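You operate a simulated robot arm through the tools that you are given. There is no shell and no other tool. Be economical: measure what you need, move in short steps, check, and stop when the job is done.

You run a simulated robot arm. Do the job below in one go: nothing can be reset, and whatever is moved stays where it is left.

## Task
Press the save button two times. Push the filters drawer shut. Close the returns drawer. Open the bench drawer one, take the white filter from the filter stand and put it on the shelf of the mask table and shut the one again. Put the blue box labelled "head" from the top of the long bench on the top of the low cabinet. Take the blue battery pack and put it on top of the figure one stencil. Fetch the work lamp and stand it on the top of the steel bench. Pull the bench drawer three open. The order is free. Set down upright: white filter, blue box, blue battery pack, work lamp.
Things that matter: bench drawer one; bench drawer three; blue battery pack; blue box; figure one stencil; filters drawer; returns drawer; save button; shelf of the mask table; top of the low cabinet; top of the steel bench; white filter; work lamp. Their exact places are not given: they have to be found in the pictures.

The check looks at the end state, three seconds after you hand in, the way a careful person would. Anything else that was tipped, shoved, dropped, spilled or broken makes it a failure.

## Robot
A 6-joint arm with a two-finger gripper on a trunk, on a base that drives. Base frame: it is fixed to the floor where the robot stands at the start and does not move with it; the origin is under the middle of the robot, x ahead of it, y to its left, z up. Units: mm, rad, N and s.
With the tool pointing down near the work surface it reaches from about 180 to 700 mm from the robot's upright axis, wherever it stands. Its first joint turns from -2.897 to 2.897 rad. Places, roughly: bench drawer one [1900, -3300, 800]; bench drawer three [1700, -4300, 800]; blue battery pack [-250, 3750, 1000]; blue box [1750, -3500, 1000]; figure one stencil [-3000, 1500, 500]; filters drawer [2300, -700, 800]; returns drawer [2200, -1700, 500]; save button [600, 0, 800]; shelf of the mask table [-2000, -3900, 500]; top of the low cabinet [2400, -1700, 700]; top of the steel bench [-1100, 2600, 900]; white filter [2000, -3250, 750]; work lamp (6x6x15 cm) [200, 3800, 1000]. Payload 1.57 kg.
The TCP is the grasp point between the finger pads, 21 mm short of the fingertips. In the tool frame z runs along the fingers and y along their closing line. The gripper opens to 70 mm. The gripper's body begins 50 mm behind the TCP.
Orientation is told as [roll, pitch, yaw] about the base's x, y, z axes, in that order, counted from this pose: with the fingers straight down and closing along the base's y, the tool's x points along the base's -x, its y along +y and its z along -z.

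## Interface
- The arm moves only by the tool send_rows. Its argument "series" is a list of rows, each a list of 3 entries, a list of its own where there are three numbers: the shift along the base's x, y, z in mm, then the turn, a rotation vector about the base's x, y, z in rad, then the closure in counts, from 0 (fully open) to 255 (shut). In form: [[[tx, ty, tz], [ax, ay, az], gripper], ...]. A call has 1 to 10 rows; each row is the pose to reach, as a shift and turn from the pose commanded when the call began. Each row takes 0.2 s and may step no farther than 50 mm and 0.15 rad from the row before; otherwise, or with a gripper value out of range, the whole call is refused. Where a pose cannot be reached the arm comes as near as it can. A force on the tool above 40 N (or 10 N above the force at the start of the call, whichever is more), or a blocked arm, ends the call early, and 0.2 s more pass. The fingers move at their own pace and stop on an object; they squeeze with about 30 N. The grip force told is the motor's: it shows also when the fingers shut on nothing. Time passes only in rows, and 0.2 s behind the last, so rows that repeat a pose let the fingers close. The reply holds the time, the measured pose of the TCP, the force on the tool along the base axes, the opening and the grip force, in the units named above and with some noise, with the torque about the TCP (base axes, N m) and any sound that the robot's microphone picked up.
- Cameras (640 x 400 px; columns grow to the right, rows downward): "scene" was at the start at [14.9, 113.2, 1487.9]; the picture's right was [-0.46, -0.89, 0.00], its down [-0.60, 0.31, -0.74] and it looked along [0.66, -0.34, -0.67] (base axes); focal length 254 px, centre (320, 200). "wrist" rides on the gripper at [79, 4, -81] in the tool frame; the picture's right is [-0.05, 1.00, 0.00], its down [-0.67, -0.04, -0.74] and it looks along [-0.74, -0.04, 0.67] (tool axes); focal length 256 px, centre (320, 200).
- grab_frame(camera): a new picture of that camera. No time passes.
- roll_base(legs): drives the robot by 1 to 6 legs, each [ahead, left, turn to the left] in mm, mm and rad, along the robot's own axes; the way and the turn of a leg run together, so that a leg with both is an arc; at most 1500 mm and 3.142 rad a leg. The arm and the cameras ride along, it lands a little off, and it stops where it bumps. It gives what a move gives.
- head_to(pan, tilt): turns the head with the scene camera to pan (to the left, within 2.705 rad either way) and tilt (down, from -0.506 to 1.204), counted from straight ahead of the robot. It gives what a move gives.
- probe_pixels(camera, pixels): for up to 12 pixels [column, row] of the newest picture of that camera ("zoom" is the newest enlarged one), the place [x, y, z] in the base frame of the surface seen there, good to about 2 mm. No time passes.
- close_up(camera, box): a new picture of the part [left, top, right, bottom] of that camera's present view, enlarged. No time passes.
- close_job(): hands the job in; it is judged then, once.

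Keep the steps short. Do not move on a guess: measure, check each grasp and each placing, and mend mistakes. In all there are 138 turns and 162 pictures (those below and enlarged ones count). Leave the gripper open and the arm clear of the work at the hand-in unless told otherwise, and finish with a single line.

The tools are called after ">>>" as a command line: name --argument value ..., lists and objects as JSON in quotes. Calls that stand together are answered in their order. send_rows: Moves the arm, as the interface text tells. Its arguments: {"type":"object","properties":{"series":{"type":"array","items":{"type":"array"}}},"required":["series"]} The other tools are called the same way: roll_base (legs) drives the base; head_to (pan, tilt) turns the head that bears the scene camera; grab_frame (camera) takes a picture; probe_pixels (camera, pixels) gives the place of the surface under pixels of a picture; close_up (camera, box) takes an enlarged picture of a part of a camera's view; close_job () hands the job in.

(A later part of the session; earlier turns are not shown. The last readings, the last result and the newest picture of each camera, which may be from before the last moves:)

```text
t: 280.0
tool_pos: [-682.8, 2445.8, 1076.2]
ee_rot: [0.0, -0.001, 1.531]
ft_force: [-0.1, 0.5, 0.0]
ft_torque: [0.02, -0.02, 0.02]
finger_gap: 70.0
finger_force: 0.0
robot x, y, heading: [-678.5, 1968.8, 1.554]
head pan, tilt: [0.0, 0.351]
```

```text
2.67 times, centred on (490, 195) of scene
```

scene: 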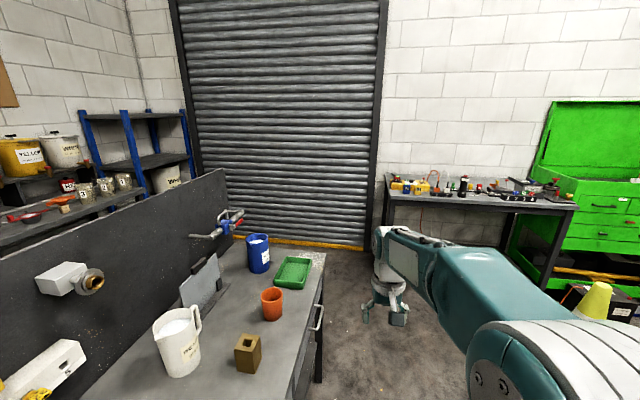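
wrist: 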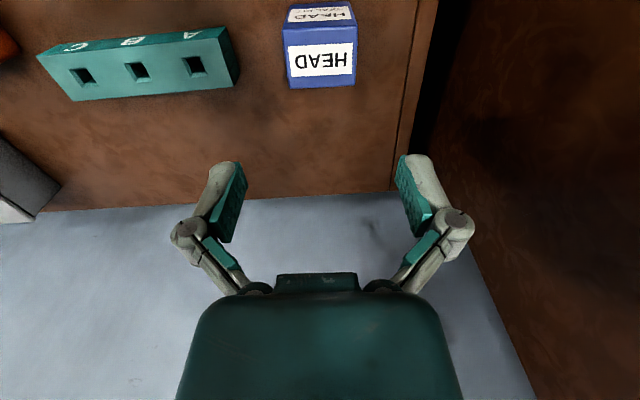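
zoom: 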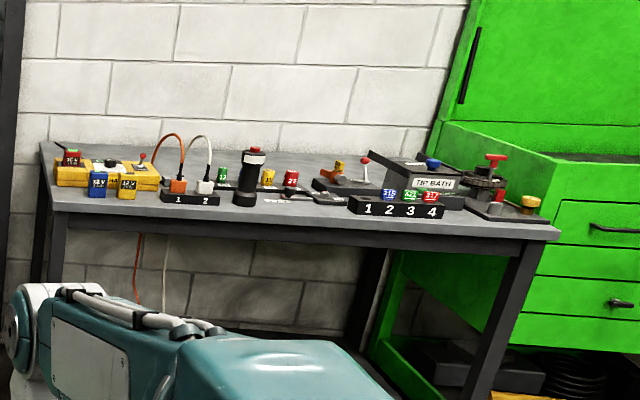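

I check the right side for clearance before strafing.

>>> head_to --pan -1.0 --tilt 0.6

>>> grab_frame --camera "scene"

```text
t: 281.2
tool_pos: [-682.0, 2446.5, 1077.0]
ee_rot: [0.0, 0.001, 1.532]
ft_force: [-1.2, 0.4, 0.5]
ft_torque: [0.02, -0.02, -0.03]
finger_gap: 70.2
finger_force: 0.0
robot x, y, heading: [-675.8, 1970.3, 1.549]
head pan, tilt: [-1.0, 0.6]
```

```text
66 pictures are left
```

scene: 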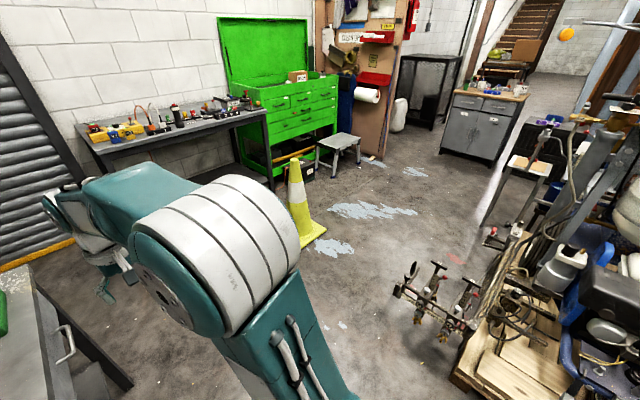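

>>> probe_pixels --camera "scene" --pixels '[[400, 292], [415, 270], [455, 375], [313, 235], [90, 160], [268, 110], [125, 133], [176, 115], [285, 222]]'

>>> close_up --camera "scene" --box '[80, 85, 280, 185]'

```text
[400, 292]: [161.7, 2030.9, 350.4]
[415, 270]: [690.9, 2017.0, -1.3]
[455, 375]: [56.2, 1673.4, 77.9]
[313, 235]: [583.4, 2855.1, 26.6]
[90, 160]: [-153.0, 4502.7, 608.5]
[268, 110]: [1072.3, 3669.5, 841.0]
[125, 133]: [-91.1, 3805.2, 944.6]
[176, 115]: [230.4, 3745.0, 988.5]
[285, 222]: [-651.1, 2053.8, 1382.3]
```

```text
3.20 times, centred on (180, 135) of scene
```

zoom: 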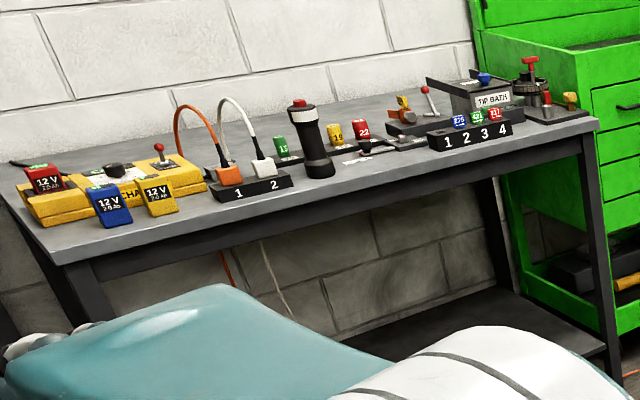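

Clear (the machine stays beyond x=160). I drive round to the charger table: right, ahead, turn square, right, ahead.

>>> roll_base --legs '[[0, -340, 0], [850, 0, 0], [0, 0, -0.175], [0, -366, 0], [200, 0, 0]]'

>>> head_to --pan 0.1 --tilt 0.6

>>> grab_frame --camera "scene"

>>> grab_frame --camera "wrist"

```text
t: 291.4
tool_pos: [127.0, 3417.2, 1076.2]
ee_rot: [0.001, -0.001, 1.385]
ft_force: [0.0, 0.5, 0.0]
ft_torque: [-0.01, 0.03, 0.05]
finger_gap: 70.0
finger_force: 0.0
robot x, y, heading: [59.2, 2946.3, 1.407]
head pan, tilt: [-1.0, 0.6]
```

```text
t: 292.7
tool_pos: [125.8, 3416.8, 1076.1]
ee_rot: [-0.001, -0.001, 1.385]
ft_force: [-0.3, -0.5, 0.4]
ft_torque: [0.0, 0.0, 0.03]
finger_gap: 70.0
finger_force: 0.1
robot x, y, heading: [57.0, 2944.3, 1.409]
head pan, tilt: [0.099, 0.6]
```

```text
64 pictures are left
```

scene: 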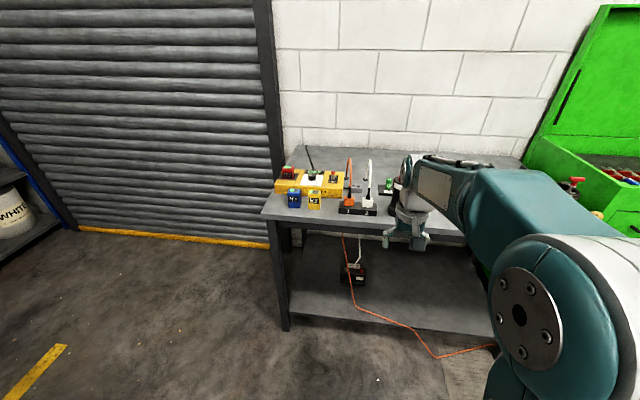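

```text
63 pictures are left
```

wrist: 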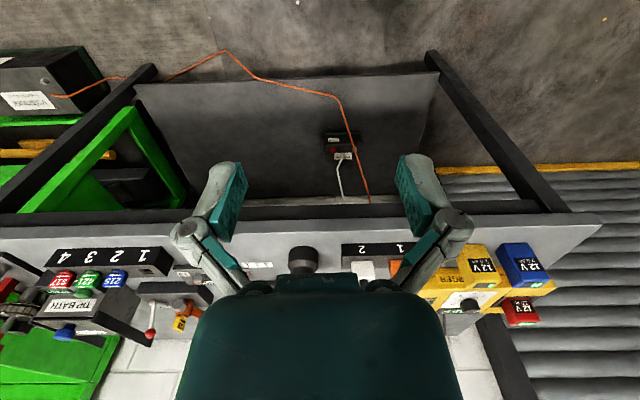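

The lamp is at wrist (303,258), the blue battery at (525,262). I probe both.

>>> probe_pixels --camera "wrist" --pixels '[[303, 255], [303, 268], [290, 256], [316, 256], [520, 250], [525, 270], [515, 262], [545, 262], [505, 240], [480, 255], [300, 232], [340, 222]]'

```text
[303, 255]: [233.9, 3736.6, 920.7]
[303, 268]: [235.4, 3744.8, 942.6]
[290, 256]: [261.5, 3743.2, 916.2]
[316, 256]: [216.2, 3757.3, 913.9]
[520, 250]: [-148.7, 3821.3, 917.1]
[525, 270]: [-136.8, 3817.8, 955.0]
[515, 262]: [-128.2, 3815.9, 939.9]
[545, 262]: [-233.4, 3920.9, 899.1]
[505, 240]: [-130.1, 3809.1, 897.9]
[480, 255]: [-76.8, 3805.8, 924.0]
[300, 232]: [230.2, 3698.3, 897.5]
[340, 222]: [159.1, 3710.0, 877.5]
```

I raise the hand to z≈1200 to clear the lamp's top and look again.

>>> send_rows --series '[[[-20, 0, 40], [0, 0, 0], 0], [[-45, 0, 80], [0, 0, 0], 0], [[-60, 0, 120], [0, 0, 0], 0], [[-60, 0, 140], [0, 0, 0], 0]]'

>>> close_up --camera "wrist" --box '[220, 140, 420, 280]'

>>> close_up --camera "scene" --box '[260, 130, 460, 255]'

```text
t: 293.7
tool_pos: [65.5, 3416.5, 1217.1]
ee_rot: [0.0, -0.002, 1.386]
ft_force: [-0.2, -0.1, -0.3]
ft_torque: [0.01, -0.03, 0.01]
finger_gap: 69.9
finger_force: 0.0
robot x, y, heading: [57.5, 2942.1, 1.409]
head pan, tilt: [0.099, 0.6]
```

```text
2.86 times, centred on (320, 210) of wrist
```

zoom: 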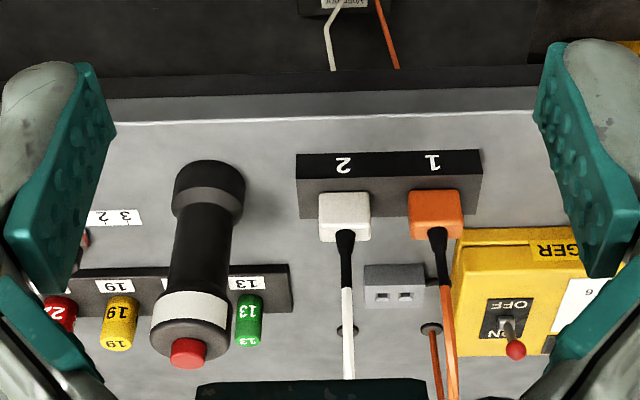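

```text
3.20 times, centred on (360, 192) of scene
```

zoom: 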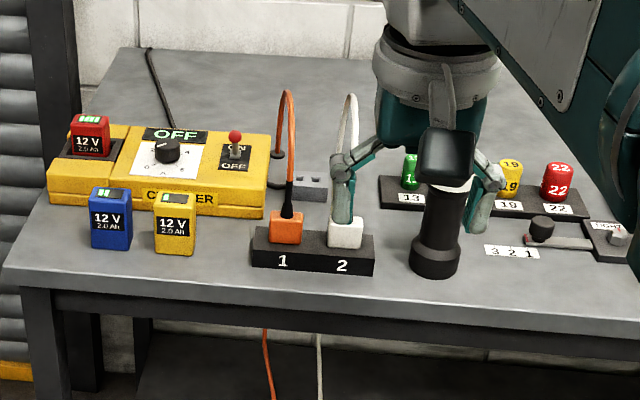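

The lamp stands clear of its neighbours on the closing sides. I probe its button, cap edges, neck and base.

>>> probe_pixels --camera "wrist" --pixels '[[286, 263], [286, 258], [275, 254], [299, 253], [276, 246], [299, 246], [291, 230], [292, 220], [283, 222], [299, 222], [293, 205], [293, 212]]'

```text
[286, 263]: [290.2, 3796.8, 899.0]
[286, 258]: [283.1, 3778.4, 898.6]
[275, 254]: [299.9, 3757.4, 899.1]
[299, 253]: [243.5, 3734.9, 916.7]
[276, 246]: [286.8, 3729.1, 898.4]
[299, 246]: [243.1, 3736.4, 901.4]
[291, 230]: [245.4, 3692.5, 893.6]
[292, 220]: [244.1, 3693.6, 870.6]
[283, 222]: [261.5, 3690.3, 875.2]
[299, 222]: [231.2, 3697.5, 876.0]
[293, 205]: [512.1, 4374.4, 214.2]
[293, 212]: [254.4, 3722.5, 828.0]
```

Those used the older picture; I take a fresh wrist frame and probe again.

>>> grab_frame --camera "wrist"

>>> probe_pixels --camera "wrist" --pixels '[[286, 263], [286, 258], [275, 254], [299, 253], [276, 246], [299, 246], [286, 247], [291, 230], [283, 222], [299, 222], [293, 205], [299, 210]]'

```text
60 pictures are left
```

wrist: 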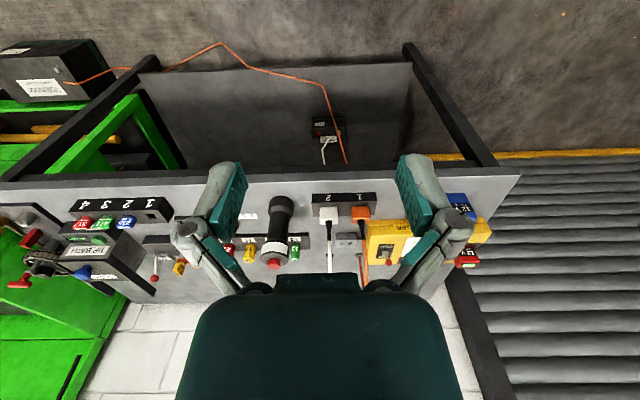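

```text
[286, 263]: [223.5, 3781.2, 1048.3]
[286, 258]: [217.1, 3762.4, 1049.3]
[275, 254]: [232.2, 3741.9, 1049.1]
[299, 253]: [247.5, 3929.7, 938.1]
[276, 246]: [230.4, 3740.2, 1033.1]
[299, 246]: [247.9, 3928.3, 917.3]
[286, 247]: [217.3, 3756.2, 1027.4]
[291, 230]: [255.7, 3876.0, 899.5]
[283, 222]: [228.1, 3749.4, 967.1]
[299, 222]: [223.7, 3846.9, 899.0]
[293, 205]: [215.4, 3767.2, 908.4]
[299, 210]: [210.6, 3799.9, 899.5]
```

>>> probe_pixels --camera "wrist" --pixels '[[274, 264], [274, 256], [262, 254], [287, 254], [263, 246], [286, 246], [275, 247], [278, 225], [270, 225], [286, 225], [272, 203], [291, 203]]'

>>> close_up --camera "wrist" --box '[235, 185, 331, 275]'

```text
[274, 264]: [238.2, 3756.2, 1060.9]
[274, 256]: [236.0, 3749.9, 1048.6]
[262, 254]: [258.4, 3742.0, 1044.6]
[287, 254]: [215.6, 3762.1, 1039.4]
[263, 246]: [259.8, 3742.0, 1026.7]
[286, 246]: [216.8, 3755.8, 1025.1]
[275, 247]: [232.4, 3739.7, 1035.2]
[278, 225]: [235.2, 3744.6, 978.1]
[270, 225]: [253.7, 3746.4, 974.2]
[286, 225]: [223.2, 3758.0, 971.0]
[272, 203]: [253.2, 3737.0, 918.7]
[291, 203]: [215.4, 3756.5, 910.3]
```

```text
4.44 times, centred on (283, 230) of wrist
```

zoom: 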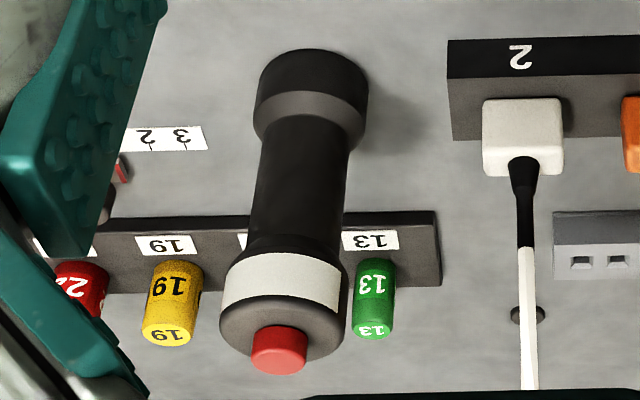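

Axis ≈(242,3764); head about 54 mm wide at z 1015–1048, button top ≈1064. I advance the base 180 mm, staying high.

>>> roll_base --legs '[[180, 0, 0]]'

>>> grab_frame --camera "wrist"

```text
t: 295.2
tool_pos: [94.5, 3596.2, 1216.3]
ee_rot: [0.0, -0.002, 1.388]
ft_force: [-0.5, -0.2, -0.2]
ft_torque: [-0.02, 0.0, 0.0]
finger_gap: 70.0
finger_force: 0.1
robot x, y, heading: [90.5, 3121.1, 1.411]
head pan, tilt: [0.099, 0.6]
```

```text
58 pictures are left
```

wrist: 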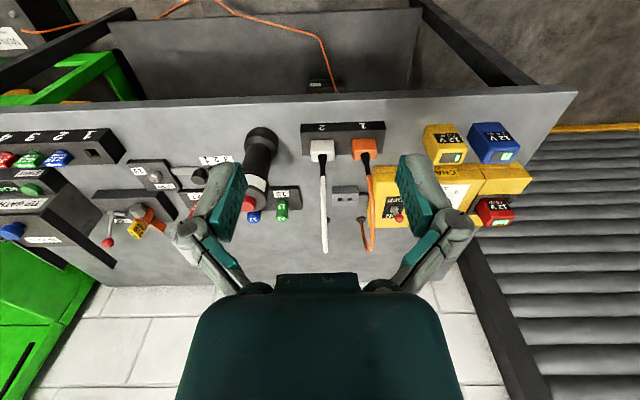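

I move over the lamp and down to z≈1105, still above its button.

>>> send_rows --series '[[[32, 37, 0], [0, 0, 0], 0], [[64, 74, 0], [0, 0, 0], 0], [[96, 111, 0], [0, 0, 0], 0], [[128, 146, 0], [0, 0, 0], 0], [[147.5, 168, 0], [0, 0, 0], 0], [[147.5, 168, -45], [0, 0, 0], 0], [[147.5, 168, -85], [0, 0, 0], 0], [[147.5, 168, -111], [0, 0, 0], 0], [[147.5, 168, -111], [0, 0, 0], 0]]'

>>> grab_frame --camera "wrist"

>>> probe_pixels --camera "wrist" --pixels '[[320, 120], [320, 110], [320, 100], [320, 90], [300, 100], [340, 100], [310, 130], [320, 140]]'

```text
t: 297.2
tool_pos: [242.4, 3764.2, 1106.1]
ee_rot: [-0.001, -0.002, 1.387]
ft_force: [-0.3, 0.2, -0.5]
ft_torque: [0.02, -0.03, 0.03]
finger_gap: 70.1
finger_force: 0.0
out of reach, approached as far as the arm can: row 4, 5, 6
robot x, y, heading: [86.2, 3120.2, 1.406]
head pan, tilt: [0.099, 0.6]
```

```text
57 pictures are left
```

wrist: 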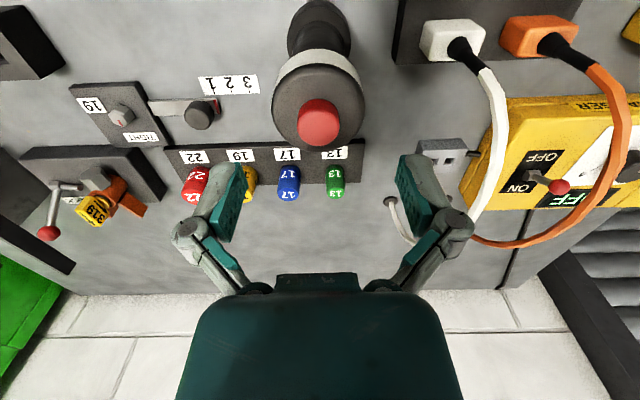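

```text
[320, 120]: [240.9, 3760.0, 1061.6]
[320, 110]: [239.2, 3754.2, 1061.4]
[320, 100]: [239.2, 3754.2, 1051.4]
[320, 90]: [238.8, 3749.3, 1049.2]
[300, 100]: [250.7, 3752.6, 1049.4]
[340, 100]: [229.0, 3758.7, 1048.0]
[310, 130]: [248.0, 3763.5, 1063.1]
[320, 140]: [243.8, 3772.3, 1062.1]
```

Centred to 1 mm (button top z 1062). I descend to z=1025 and close on the head.

>>> send_rows --series '[[[-1, -2, -30], [0, 0, 0], 0], [[-1, -2, -60], [0, 0, 0], 0], [[-1, -2, -81], [0, 0, 0], 0], [[-1, -2, -81], [0, 0, 0], 0], [[-1, -2, -81], [0, 0, 0], 150], [[-1, -2, -81], [0, 0, 0], 255], [[-1, -2, -81], [0, 0, 0], 255]]'

>>> grab_frame --camera "wrist"

```text
t: 298.8
tool_pos: [241.6, 3761.8, 1025.1]
ee_rot: [0.001, -0.003, 1.388]
ft_force: [2.2, -1.3, 15.1]
ft_torque: [0.08, 0.19, -0.02]
finger_gap: 54.5
finger_force: 30.3
robot x, y, heading: [89.0, 3119.1, 1.41]
head pan, tilt: [0.099, 0.6]
```

```text
56 pictures are left
```

wrist: 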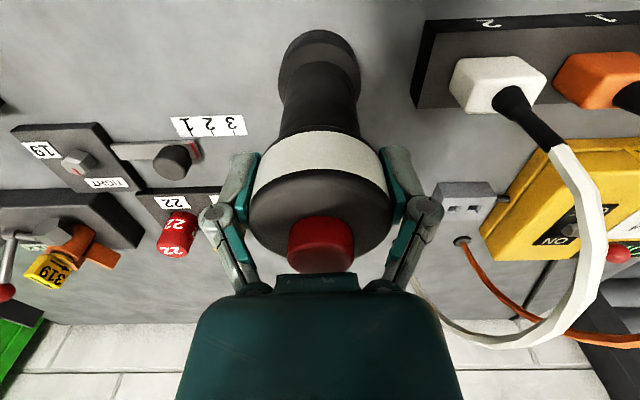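

Gripped at 54.5 mm. I lift it straight up and draw it back.

>>> send_rows --series '[[[0, 0, 6], [0, 0, 0], 255], [[0, 0, 25], [0, 0, 0], 255], [[0, 0, 60], [0, 0, 0], 255], [[0, 0, 100], [0, 0, 0], 255], [[0, 0, 140], [0, 0, 0], 255], [[-8, -40, 150], [0, 0, 0], 255], [[-16, -80, 150], [0, 0, 0], 255], [[-24, -120, 150], [0, 0, 0], 255], [[-32, -160, 150], [0, 0, 0], 255]]'

>>> close_up --camera "scene" --box '[260, 80, 500, 230]'

```text
t: 300.8
tool_pos: [209.8, 3601.1, 1170.4]
ee_rot: [0.0, 0.0, 1.387]
ft_force: [-0.3, 0.0, -4.2]
ft_torque: [-0.03, 0.02, -0.03]
finger_gap: 54.1
finger_force: 30.1
robot x, y, heading: [92.3, 3123.2, 1.412]
head pan, tilt: [0.099, 0.6]
```

```text
2.67 times, centred on (380, 155) of scene
```

zoom: 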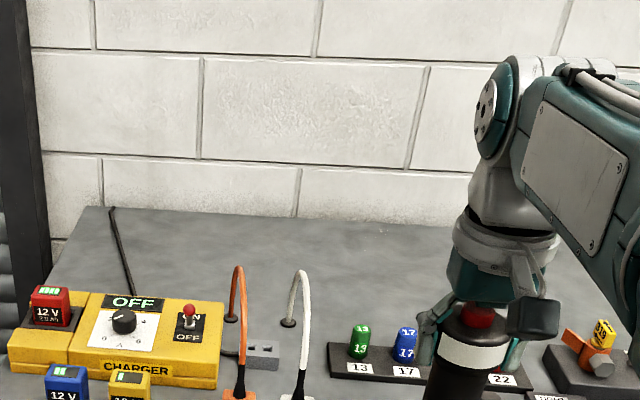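

Held securely. I back away, turn to face the steel bench, and approach part-way.

>>> roll_base --legs '[[-500, 0, 0], [0, 0, 1.556], [0, 203, 0], [150, 0, 0]]'

>>> head_to --pan 0.15 --tilt 0.65

>>> grab_frame --camera "scene"

>>> grab_frame --camera "wrist"

```text
t: 309.7
tool_pos: [-654.0, 2593.0, 1170.9]
ee_rot: [0.002, 0.0, 2.932]
ft_force: [-1.1, 0.0, -1.9]
ft_torque: [0.01, 0.0, 0.0]
finger_gap: 54.4
finger_force: 30.0
robot x, y, heading: [-175.1, 2457.3, 2.957]
head pan, tilt: [0.099, 0.6]
```

```text
t: 310.4
tool_pos: [-653.5, 2594.2, 1171.9]
ee_rot: [0.002, 0.001, 2.933]
ft_force: [-0.1, 0.4, -3.0]
ft_torque: [0.02, -0.03, 0.0]
finger_gap: 54.3
finger_force: 30.5
robot x, y, heading: [-178.8, 2462.5, 2.952]
head pan, tilt: [0.15, 0.649]
```

```text
54 pictures are left
```

scene: 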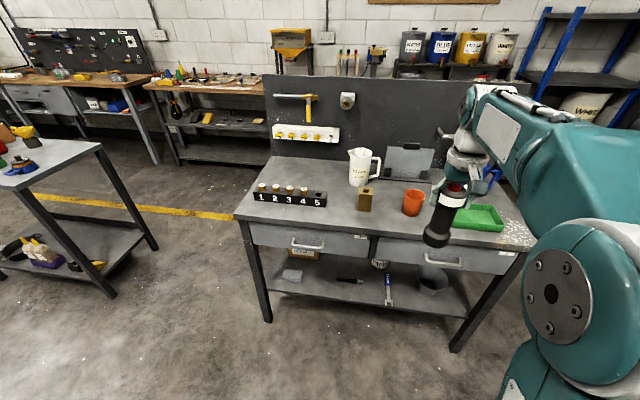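

```text
53 pictures are left
```

wrist: 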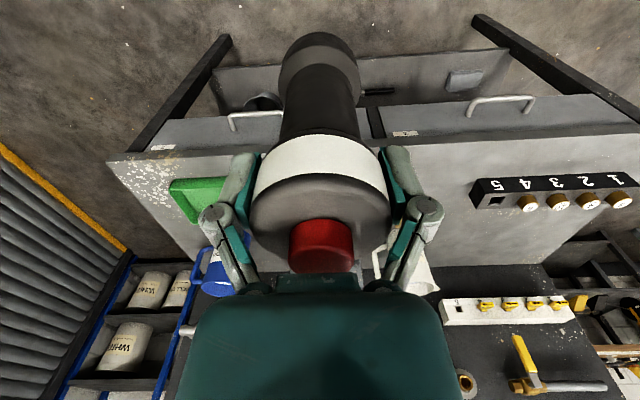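

There is a wide free place in front, near scene (345,222). I probe it and its neighbours.

>>> probe_pixels --camera "scene" --pixels '[[345, 222], [385, 225], [345, 236], [364, 208], [325, 205], [360, 190], [412, 213], [385, 240], [340, 205]]'

```text
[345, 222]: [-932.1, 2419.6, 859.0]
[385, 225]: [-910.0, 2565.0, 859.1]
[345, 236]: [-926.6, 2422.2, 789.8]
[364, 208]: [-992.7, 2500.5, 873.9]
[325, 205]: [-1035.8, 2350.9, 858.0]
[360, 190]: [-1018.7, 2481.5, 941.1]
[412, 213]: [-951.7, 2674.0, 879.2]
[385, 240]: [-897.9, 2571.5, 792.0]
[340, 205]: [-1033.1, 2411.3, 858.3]
```

I choose the gap between block and orange cup, (-957,2597), about 60 mm inside the edge. I drive 130 mm ahead.

>>> roll_base --legs '[[130, 0, 0]]'

```text
t: 311.6
tool_pos: [-780.6, 2616.9, 1170.8]
ee_rot: [0.002, 0.0, 2.935]
ft_force: [0.3, 0.0, -3.1]
ft_torque: [0.01, -0.01, 0.01]
finger_gap: 54.5
finger_force: 29.2
robot x, y, heading: [-303.7, 2480.7, 2.958]
head pan, tilt: [0.15, 0.649]
```

Now over the spot (shift -177,-20) and down to about 25 mm above the top (contact expected at TCP z≈985).

>>> send_rows --series '[[[-45, -5, 0], [0, 0, 0], 255], [[-90, -10, 0], [0, 0, 0], 255], [[-135, -15, 0], [0, 0, 0], 255], [[-177, -20, 0], [0, 0, 0], 255], [[-177, -20, -45], [0, 0, 0], 255], [[-177, -20, -90], [0, 0, 0], 255], [[-177, -20, -135], [0, 0, 0], 255], [[-177, -20, -160], [0, 0, 0], 255], [[-177, -20, -160], [0, 0, 0], 255]]'

>>> close_up --camera "scene" --box '[260, 130, 500, 280]'

```text
t: 313.6
tool_pos: [-956.4, 2595.0, 1011.4]
ee_rot: [0.0, 0.001, 2.932]
ft_force: [-0.4, 0.0, -3.0]
ft_torque: [-0.01, -0.02, 0.03]
finger_gap: 54.3
finger_force: 29.3
out of reach, approached as far as the arm can: row 4
robot x, y, heading: [-304.0, 2485.7, 2.958]
head pan, tilt: [0.15, 0.649]
```

```text
2.67 times, centred on (380, 205) of scene
```

zoom: 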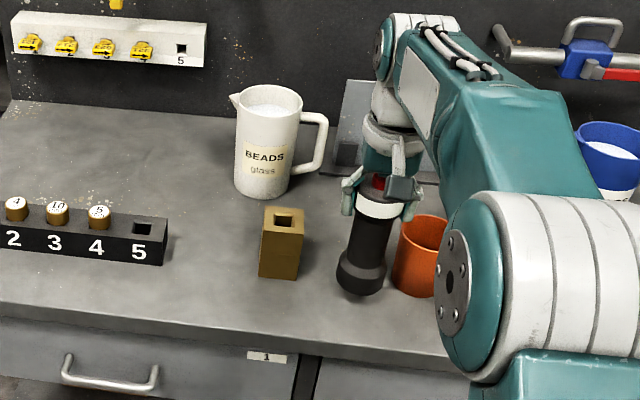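

I check the lateral gap to the cup and block.

>>> probe_pixels --camera "zoom" --pixels '[[396, 255], [394, 285], [410, 292], [300, 240], [296, 278], [340, 283], [386, 270], [362, 292]]'

```text
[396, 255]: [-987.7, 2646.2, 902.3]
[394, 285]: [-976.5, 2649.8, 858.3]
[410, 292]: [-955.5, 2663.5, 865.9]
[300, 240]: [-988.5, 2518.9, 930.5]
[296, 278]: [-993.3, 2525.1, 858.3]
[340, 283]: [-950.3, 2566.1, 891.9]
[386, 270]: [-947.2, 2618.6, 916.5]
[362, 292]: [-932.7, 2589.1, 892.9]
```

Gaps of 25 and 45 mm; I shift 8 mm to balance and lower slowly.

>>> send_rows --series '[[[5, -8, -10], [0, 0, 0], 255], [[5, -8, -20], [0, 0, 0], 255], [[5, -8, -24], [0, 0, 0], 255], [[5, -8, -26], [0, 0, 0], 255], [[5, -8, -27.5], [0, 0, 0], 255]]'

```text
t: 314.8
tool_pos: [-951.6, 2587.9, 984.4]
ee_rot: [0.0, -0.005, 2.935]
ft_force: [2.6, -0.4, 7.0]
ft_torque: [-0.32, -0.08, 0.06]
finger_gap: 54.4
finger_force: 29.9
robot x, y, heading: [-304.8, 2482.1, 2.957]
head pan, tilt: [0.15, 0.649]
```

Contact (10 N change). I release and rise straight up well above the button.

>>> send_rows --series '[[[0, 0, 0], [0, 0, 0], 150], [[0, 0, 0], [0, 0, 0], 0], [[0, 0, 0], [0, 0, 0], 0], [[0, 0, 25], [0, 0, 0], 0], [[0, 0, 65], [0, 0, 0], 0], [[0, 0, 110], [0, 0, 0], 0], [[0, 0, 155], [0, 0, 0], 0]]'

>>> close_up --camera "scene" --box '[260, 130, 500, 280]'

>>> grab_frame --camera "wrist"

```text
t: 316.4
tool_pos: [-951.0, 2588.7, 1139.7]
ee_rot: [0.001, 0.0, 2.934]
ft_force: [0.0, -0.1, -0.1]
ft_torque: [-0.02, -0.02, 0.0]
finger_gap: 70.2
finger_force: 0.1
robot x, y, heading: [-306.8, 2481.6, 2.955]
head pan, tilt: [0.15, 0.649]
```

```text
2.67 times, centred on (380, 205) of scene
```

zoom: 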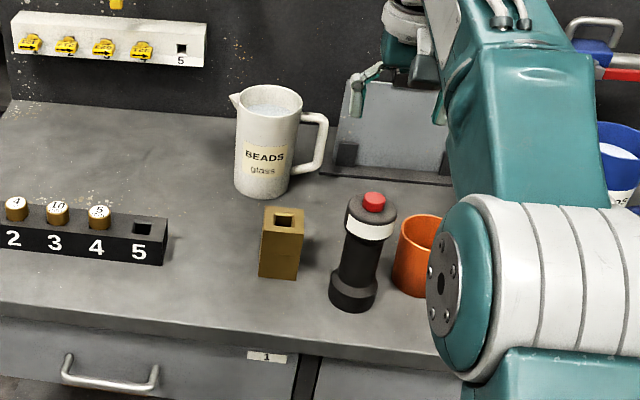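

```text
50 pictures are left
```

wrist: 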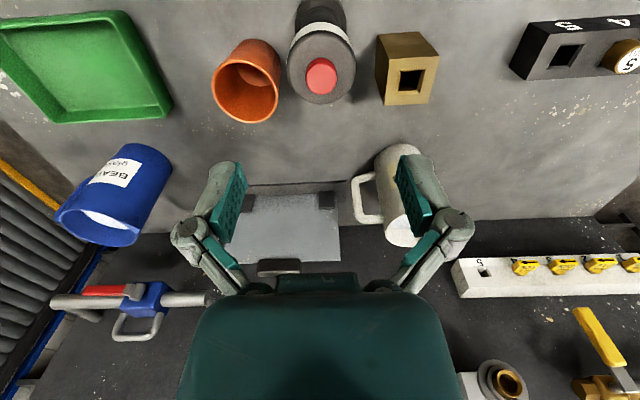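

The lamp stands upright on the steel bench. I withdraw the arm and drive back to the charger table in front of the batteries.

>>> send_rows --series '[[[45, -9, 0], [0, 0, 0], 0], [[90, -18, 0], [0, 0, 0], 0], [[135, -27, 10], [0, 0, 0], 0], [[175, -35, 30], [0, 0, 0], 0]]'

>>> roll_base --legs '[[-150, 0, 0], [0, 0, -1.579], [0, 222, 0], [450, 0, 0]]'

>>> head_to --pan 0.1 --tilt 0.6

>>> grab_frame --camera "wrist"

>>> grab_frame --camera "scene"

```text
t: 317.4
tool_pos: [-777.2, 2554.5, 1168.4]
ee_rot: [0.001, -0.002, 2.933]
ft_force: [0.4, -0.1, -0.1]
ft_torque: [0.0, -0.02, -0.02]
finger_gap: 70.2
finger_force: 0.0
robot x, y, heading: [-304.3, 2488.7, 2.956]
head pan, tilt: [0.15, 0.649]
```

```text
t: 326.4
tool_pos: [-174.4, 3415.3, 1167.9]
ee_rot: [0.002, -0.002, 1.316]
ft_force: [0.1, 0.3, -0.2]
ft_torque: [-0.02, 0.01, 0.03]
finger_gap: 70.0
finger_force: 0.0
robot x, y, heading: [-267.3, 2952.4, 1.337]
head pan, tilt: [0.15, 0.649]
```

```text
t: 327.0
tool_pos: [-176.2, 3416.3, 1168.9]
ee_rot: [0.0, -0.002, 1.315]
ft_force: [0.6, 0.1, -0.5]
ft_torque: [0.0, 0.01, 0.01]
finger_gap: 70.0
finger_force: 0.0
robot x, y, heading: [-267.6, 2948.3, 1.334]
head pan, tilt: [0.099, 0.6]
```

```text
49 pictures are left
```

wrist: 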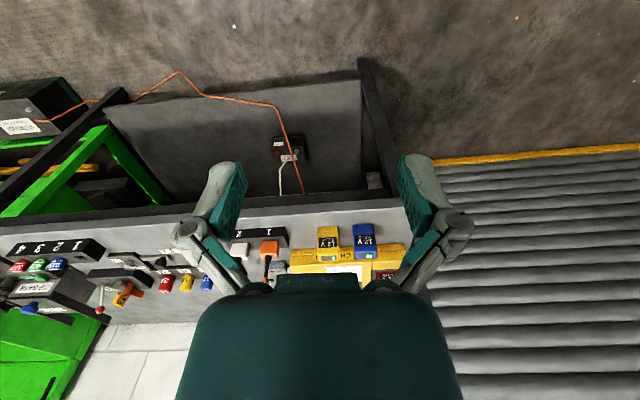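

```text
48 pictures are left
```

scene: 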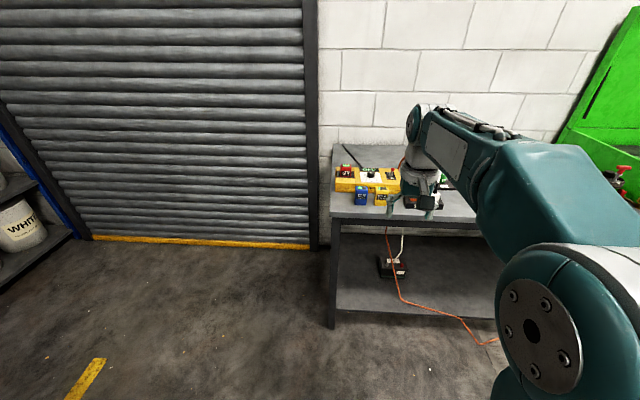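

I enlarge the blue battery in both views and probe.

>>> close_up --camera "scene" --box '[330, 150, 426, 222]'

>>> close_up --camera "wrist" --box '[310, 210, 406, 270]'

>>> probe_pixels --camera "zoom" --pixels '[[310, 120], [360, 130], [415, 120], [310, 250], [360, 250], [420, 250], [310, 290], [360, 275], [415, 290], [360, 330], [290, 200], [450, 250]]'

```text
5.56 times, centred on (378, 186) of scene
```

zoom: 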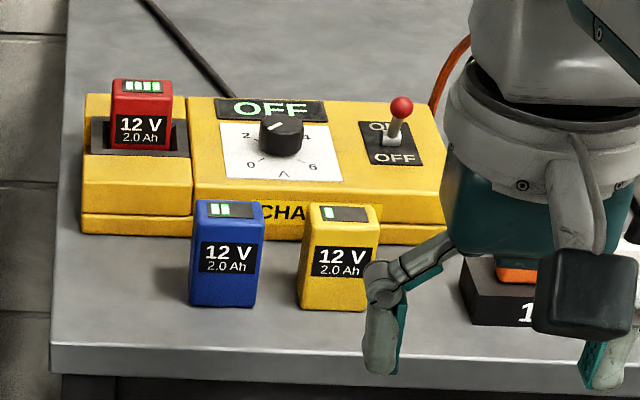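

```text
6.67 times, centred on (358, 240) of wrist
```

zoom: 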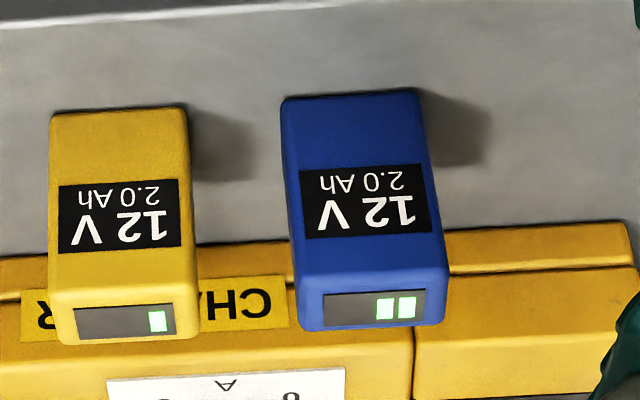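

```text
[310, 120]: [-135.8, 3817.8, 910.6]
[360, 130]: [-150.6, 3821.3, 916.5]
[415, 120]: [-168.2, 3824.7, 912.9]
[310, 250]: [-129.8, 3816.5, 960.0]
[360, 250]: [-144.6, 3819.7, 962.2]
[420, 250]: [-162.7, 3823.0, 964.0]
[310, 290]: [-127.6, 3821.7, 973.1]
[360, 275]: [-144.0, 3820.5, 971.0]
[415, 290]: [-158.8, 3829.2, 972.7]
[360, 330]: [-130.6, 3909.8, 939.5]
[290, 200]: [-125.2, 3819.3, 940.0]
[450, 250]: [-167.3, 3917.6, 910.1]
```

I probe the top's back edge for the depth and the gap to the yellow one.

>>> probe_pixels --camera "zoom" --pixels '[[370, 318], [370, 300], [310, 322], [435, 316], [440, 280], [300, 285], [190, 290], [190, 320], [186, 130], [284, 130], [370, 324]]'

```text
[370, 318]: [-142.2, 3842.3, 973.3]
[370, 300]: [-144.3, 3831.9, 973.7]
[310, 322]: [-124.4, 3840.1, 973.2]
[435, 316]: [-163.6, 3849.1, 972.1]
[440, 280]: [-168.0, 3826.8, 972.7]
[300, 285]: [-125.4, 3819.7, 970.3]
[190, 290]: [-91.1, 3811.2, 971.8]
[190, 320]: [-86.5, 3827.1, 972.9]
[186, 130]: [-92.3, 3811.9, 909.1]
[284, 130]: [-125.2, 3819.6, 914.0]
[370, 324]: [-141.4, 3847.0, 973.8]
```

Battery: about 44 × 30 × 75 mm, centre (-143,3836), 34 mm from the yellow one. Since the stencil likely lies on a low shelf, I will grasp it with the 45° tilted tool. I square up and advance 210 mm.

>>> roll_base --legs '[[0, 0, 0.042], [205, 0, 0]]'

```text
t: 329.0
tool_pos: [-155.8, 3621.2, 1169.5]
ee_rot: [0.0, -0.001, 1.358]
ft_force: [0.3, -0.7, 0.1]
ft_torque: [0.03, 0.01, -0.01]
finger_gap: 70.1
finger_force: 0.1
robot x, y, heading: [-231.5, 3146.5, 1.38]
head pan, tilt: [0.099, 0.6]
```

>>> send_rows --series '[[[0, 5, -5], [0.11, -0.022, 0], 36], [[0, 25, -20], [0.22, -0.045, 0], 36], [[0, 48, -45], [0.33, -0.067, 0], 36], [[0, 72, -72], [0.44, -0.09, 0], 36], [[-1, 97, -101], [0.55, -0.112, 0], 36], [[-1, 121, -130], [0.66, -0.135, 0], 36], [[-1.2, 145.5, -159], [0.769, -0.157, 0], 36], [[-1.2, 145.5, -159], [0.769, -0.157, 0], 36]]'

>>> grab_frame --camera "wrist"

>>> probe_pixels --camera "wrist" --pixels '[[320, 100], [290, 100], [350, 100], [320, 130], [320, 150], [320, 70], [240, 100], [380, 100]]'

```text
t: 330.8
tool_pos: [-159.1, 3765.7, 1010.7]
ee_rot: [0.012, -0.785, 1.354]
ft_force: [-0.6, 0.1, 0.3]
ft_torque: [0.0, 0.04, 0.02]
finger_gap: 60.2
finger_force: 0.0
robot x, y, heading: [-229.7, 3149.6, 1.384]
head pan, tilt: [0.099, 0.6]
```

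```text
45 pictures are left
```

wrist: 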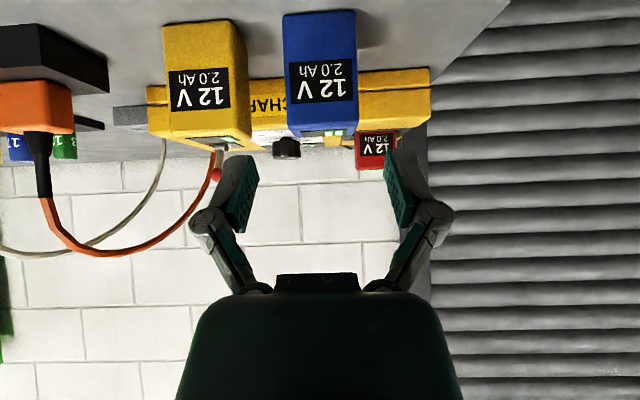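

```text
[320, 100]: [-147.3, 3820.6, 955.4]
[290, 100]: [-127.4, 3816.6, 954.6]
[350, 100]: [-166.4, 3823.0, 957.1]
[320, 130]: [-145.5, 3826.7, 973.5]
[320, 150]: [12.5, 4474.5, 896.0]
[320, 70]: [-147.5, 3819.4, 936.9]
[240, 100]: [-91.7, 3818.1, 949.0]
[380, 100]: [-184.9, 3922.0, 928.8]
```

Centred. I advance along the tool axis to the battery and close.

>>> send_rows --series '[[[5, 23, -23.5], [0, 0, 0], 36], [[10, 46, -47], [0, 0, 0], 36], [[14.6, 69.3, -70.7], [0, 0, 0], 36], [[14.6, 69.3, -70.7], [0, 0, 0], 36], [[14.6, 69.3, -70.7], [0, 0, 0], 150], [[14.6, 69.3, -70.7], [0, 0, 0], 255], [[14.6, 69.3, -70.7], [0, 0, 0], 255]]'

>>> grab_frame --camera "wrist"

```text
t: 332.4
tool_pos: [-142.7, 3835.5, 941.1]
ee_rot: [0.011, -0.788, 1.355]
ft_force: [0.5, 3.4, 6.4]
ft_torque: [0.14, -0.23, 0.09]
finger_gap: 47.6
finger_force: 30.1
robot x, y, heading: [-230.2, 3145.6, 1.38]
head pan, tilt: [0.099, 0.6]
```

```text
44 pictures are left
```

wrist: 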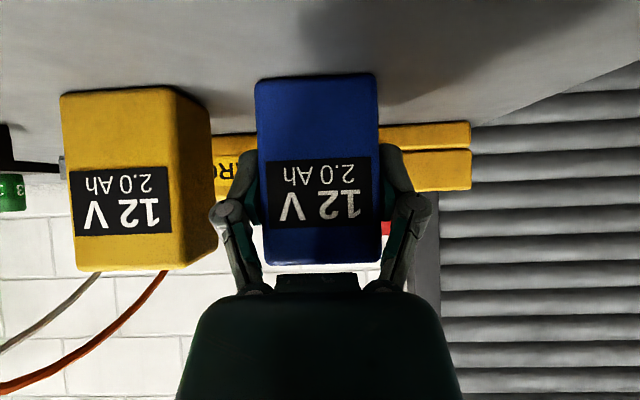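

Gripped at 47.6 mm. I lift it 110 mm, then back away.

>>> send_rows --series '[[[0, 0, 8], [0, 0, 0], 255], [[0, 0, 30], [0, 0, 0], 255], [[0, 0, 60], [0, 0, 0], 255], [[0, 0, 90], [0, 0, 0], 255], [[0, 0, 115], [0, 0, 0], 255]]'

>>> close_up --camera "scene" --box '[300, 110, 460, 230]'

```text
t: 333.6
tool_pos: [-144.5, 3834.4, 1054.1]
ee_rot: [0.01, -0.784, 1.354]
ft_force: [0.6, 0.0, -1.7]
ft_torque: [0.0, -0.01, -0.04]
finger_gap: 47.8
finger_force: 30.2
robot x, y, heading: [-229.7, 3149.0, 1.377]
head pan, tilt: [0.099, 0.6]
```

```text
3.33 times, centred on (380, 170) of scene
```

zoom: 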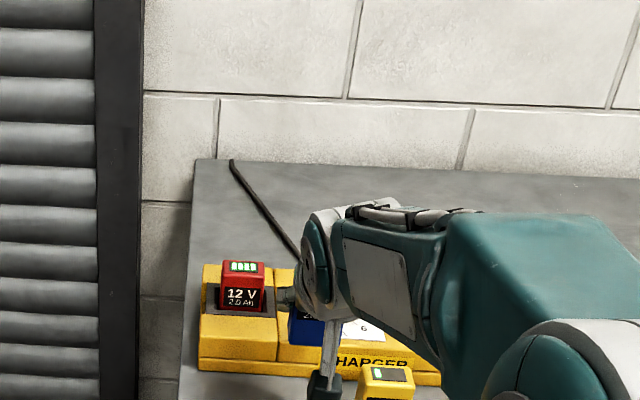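

Held. I back south 1700 mm, turn to face west, and look for the stencil table.

>>> roll_base --legs '[[-1500, 0, 0], [-230, 0, 0], [0, 0, 1.57], [600, 0, 0]]'

>>> head_to --pan 0.0 --tilt 0.4

>>> grab_frame --camera "scene"

```text
t: 349.1
tool_pos: [-1827.2, 1665.8, 1054.7]
ee_rot: [0.01, -0.785, 2.925]
ft_force: [0.3, -0.6, -1.5]
ft_torque: [0.0, -0.02, -0.02]
finger_gap: 47.8
finger_force: 30.1
robot x, y, heading: [-1139.4, 1581.5, 2.95]
head pan, tilt: [0.099, 0.6]
```

```text
t: 349.8
tool_pos: [-1827.8, 1666.3, 1053.8]
ee_rot: [0.011, -0.787, 2.927]
ft_force: [-0.1, 0.0, -1.9]
ft_torque: [0.01, -0.04, -0.01]
finger_gap: 47.8
finger_force: 29.8
robot x, y, heading: [-1139.0, 1576.0, 2.953]
head pan, tilt: [0.0, 0.4]
```

```text
42 pictures are left
```

scene: 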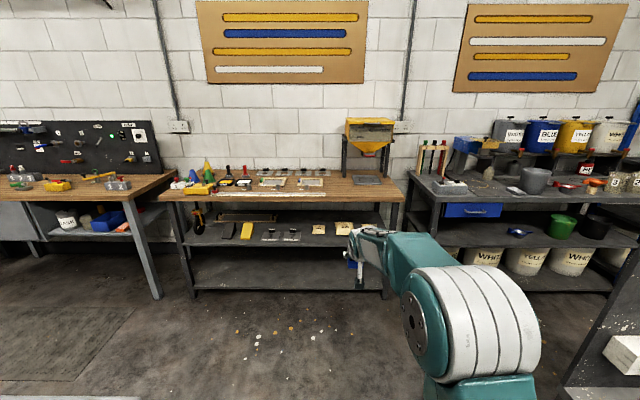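

The wooden table has a middle shelf with small plates at rows 228–236. I enlarge it.

>>> close_up --camera "scene" --box '[180, 160, 420, 300]'

>>> close_up --camera "scene" --box '[215, 205, 365, 255]'

```text
2.67 times, centred on (300, 230) of scene
```

zoom: 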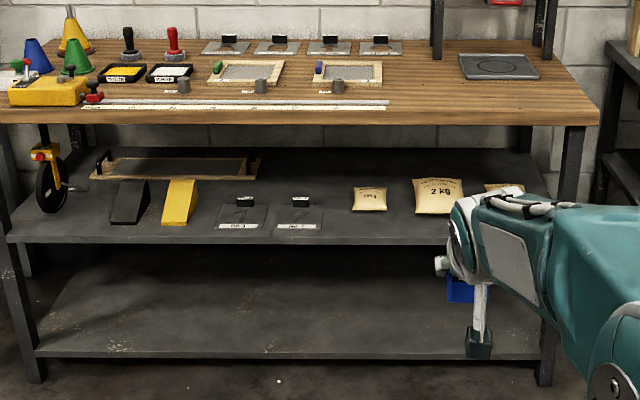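

```text
4.27 times, centred on (290, 230) of scene
```

zoom: 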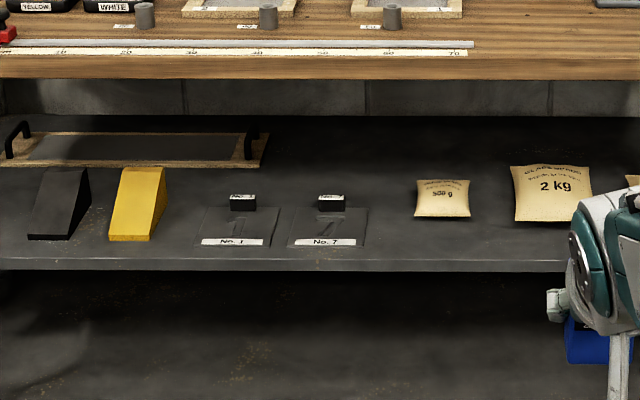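

Two stencils: "No. 1" and "No. 7". I enlarge further and probe the No. 1 plate.

>>> close_up --camera "scene" --box '[256, 218, 306, 248]'

>>> probe_pixels --camera "scene" --pixels '[[269, 240], [268, 233], [272, 228], [291, 240], [280, 243], [269, 246], [269, 179], [300, 197], [230, 197], [345, 247], [220, 246], [262, 238]]'

```text
12.80 times, centred on (281, 233) of scene
```

zoom: 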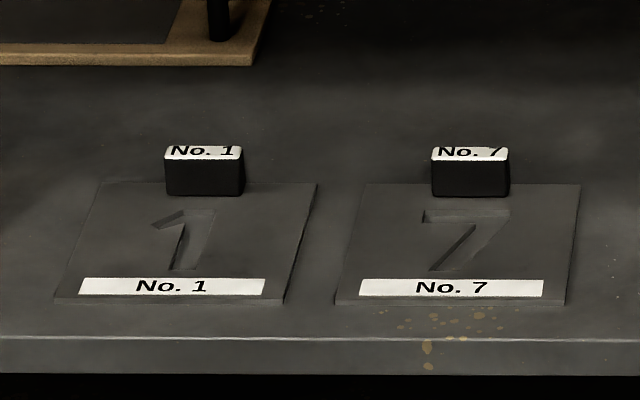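

```text
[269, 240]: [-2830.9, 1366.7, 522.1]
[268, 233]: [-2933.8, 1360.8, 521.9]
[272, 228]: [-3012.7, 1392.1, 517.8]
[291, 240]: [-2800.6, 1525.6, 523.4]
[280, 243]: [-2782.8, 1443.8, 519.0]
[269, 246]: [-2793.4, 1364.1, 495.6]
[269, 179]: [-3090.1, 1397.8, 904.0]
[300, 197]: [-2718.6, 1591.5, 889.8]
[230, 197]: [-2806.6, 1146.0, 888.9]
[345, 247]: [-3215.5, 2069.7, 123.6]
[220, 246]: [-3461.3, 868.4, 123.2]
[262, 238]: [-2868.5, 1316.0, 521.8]
```

I probe the corners of the No. 1 plate and its handle block in this enlargement.

>>> probe_pixels --camera "zoom" --pixels '[[62, 295], [280, 298], [312, 187], [106, 187], [205, 185], [205, 150], [168, 185], [242, 185], [180, 240], [180, 320], [180, 335], [350, 300]]'

```text
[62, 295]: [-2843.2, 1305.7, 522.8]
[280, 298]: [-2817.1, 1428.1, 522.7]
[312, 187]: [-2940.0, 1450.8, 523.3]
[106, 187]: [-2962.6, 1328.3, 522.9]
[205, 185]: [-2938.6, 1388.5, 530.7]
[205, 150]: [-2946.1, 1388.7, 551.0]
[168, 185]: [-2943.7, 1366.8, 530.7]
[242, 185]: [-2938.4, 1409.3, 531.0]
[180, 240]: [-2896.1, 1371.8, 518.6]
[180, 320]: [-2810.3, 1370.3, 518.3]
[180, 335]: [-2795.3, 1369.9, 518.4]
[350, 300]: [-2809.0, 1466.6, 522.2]
```

The No. 1 plate is 125 mm square at z 522.7, centre (-2891,1378), under a table top whose edge is at x≈-2761. The 45° grasp suits it. I lower the arm here in free space to z≈605, then drive ahead 700 and look left for the red-can table's corner.

>>> send_rows --series '[[[0, 0, -45], [0, 0, 0], 255], [[0, 0, -90], [0, 0, 0], 255], [[0, 0, -135], [0, 0, 0], 255], [[0, 0, -180], [0, 0, 0], 255], [[0, 0, -225], [0, 0, 0], 255], [[0, 0, -270], [0, 0, 0], 255], [[0, 0, -315], [0, 0, 0], 255], [[0, 0, -360], [0, 0, 0], 255], [[0, 0, -405], [0, 0, 0], 255], [[0, 0, -450], [0, 0, 0], 255]]'

>>> roll_base --legs '[[640, 0, 0]]'

>>> head_to --pan 1.5 --tilt 0.75

>>> grab_frame --camera "scene"

```text
t: 352.0
tool_pos: [-1827.8, 1643.7, 607.2]
ee_rot: [0.022, -0.792, 2.896]
ft_force: [-1.5, 0.3, -1.1]
ft_torque: [-0.1, -0.04, 0.03]
finger_gap: 47.7
finger_force: 30.0
out of reach, approached as far as the arm can: row 8, 9, 10
robot x, y, heading: [-1143.1, 1578.2, 2.951]
head pan, tilt: [0.0, 0.4]
```

```text
t: 355.7
tool_pos: [-2467.6, 1767.5, 605.8]
ee_rot: [0.02, -0.785, 2.897]
ft_force: [-1.5, -0.2, -2.1]
ft_torque: [0.04, -0.01, -0.02]
finger_gap: 47.4
finger_force: 30.6
robot x, y, heading: [-1779.4, 1702.6, 2.955]
head pan, tilt: [0.0, 0.4]
```

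```text
t: 357.3
tool_pos: [-2467.5, 1768.1, 606.6]
ee_rot: [0.019, -0.788, 2.899]
ft_force: [0.0, 0.2, -1.8]
ft_torque: [0.03, 0.0, 0.01]
finger_gap: 47.6
finger_force: 30.2
robot x, y, heading: [-1779.5, 1702.0, 2.948]
head pan, tilt: [1.499, 0.75]
```

```text
38 pictures are left
```

scene: 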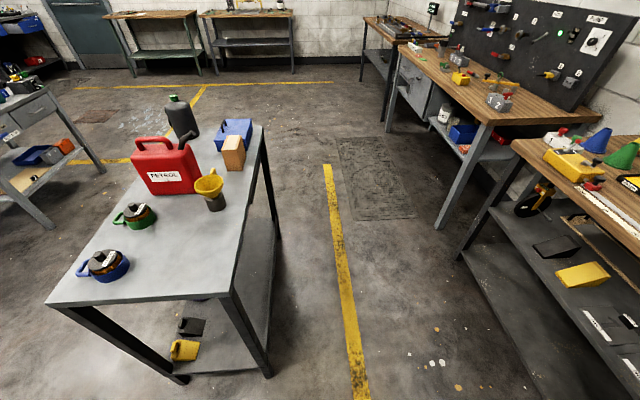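

>>> probe_pixels --camera "scene" --pixels '[[232, 288], [55, 303], [268, 370], [180, 380], [250, 180], [330, 300], [590, 340], [600, 290]]'

```text
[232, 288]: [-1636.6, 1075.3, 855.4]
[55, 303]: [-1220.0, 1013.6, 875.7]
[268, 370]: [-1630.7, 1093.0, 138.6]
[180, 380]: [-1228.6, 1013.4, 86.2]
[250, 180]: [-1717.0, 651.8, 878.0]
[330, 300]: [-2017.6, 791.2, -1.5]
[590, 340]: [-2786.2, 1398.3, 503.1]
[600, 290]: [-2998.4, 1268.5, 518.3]
```

The red-can table's corner is at (-1637,1093), leaving enough room. I drive ahead 120, then left 410 mm.

>>> roll_base --legs '[[120, 0, 0], [0, 410, 0]]'

>>> head_to --pan 0.2 --tilt 0.6

>>> grab_frame --camera "scene"

>>> grab_frame --camera "wrist"

```text
t: 360.6
tool_pos: [-2658.9, 1392.4, 606.5]
ee_rot: [0.024, -0.786, 2.903]
ft_force: [0.1, 0.7, -2.2]
ft_torque: [-0.03, 0.0, 0.0]
finger_gap: 47.7
finger_force: 29.9
robot x, y, heading: [-1975.4, 1334.1, 2.96]
head pan, tilt: [1.499, 0.75]
```

```text
t: 362.1
tool_pos: [-2659.6, 1391.4, 606.3]
ee_rot: [0.02, -0.786, 2.907]
ft_force: [0.4, -0.3, -2.0]
ft_torque: [-0.01, 0.0, 0.0]
finger_gap: 47.7
finger_force: 30.1
robot x, y, heading: [-1974.1, 1331.0, 2.956]
head pan, tilt: [0.201, 0.6]
```

```text
37 pictures are left
```

scene: 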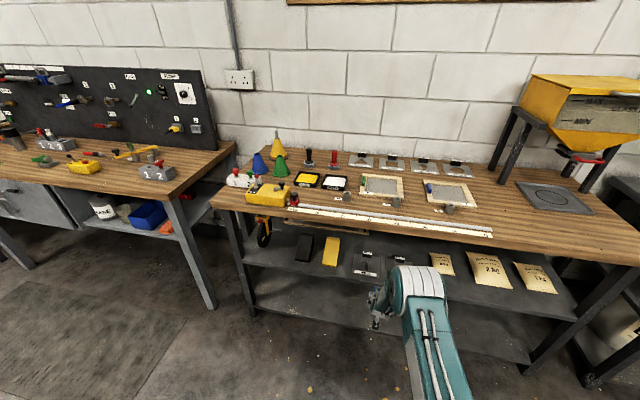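

```text
36 pictures are left
5 turns are left
```

wrist: 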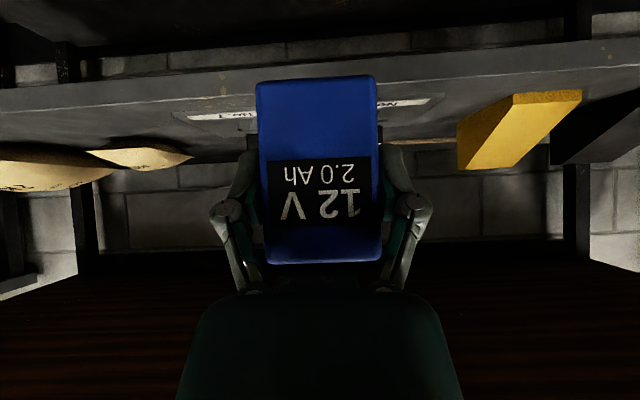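

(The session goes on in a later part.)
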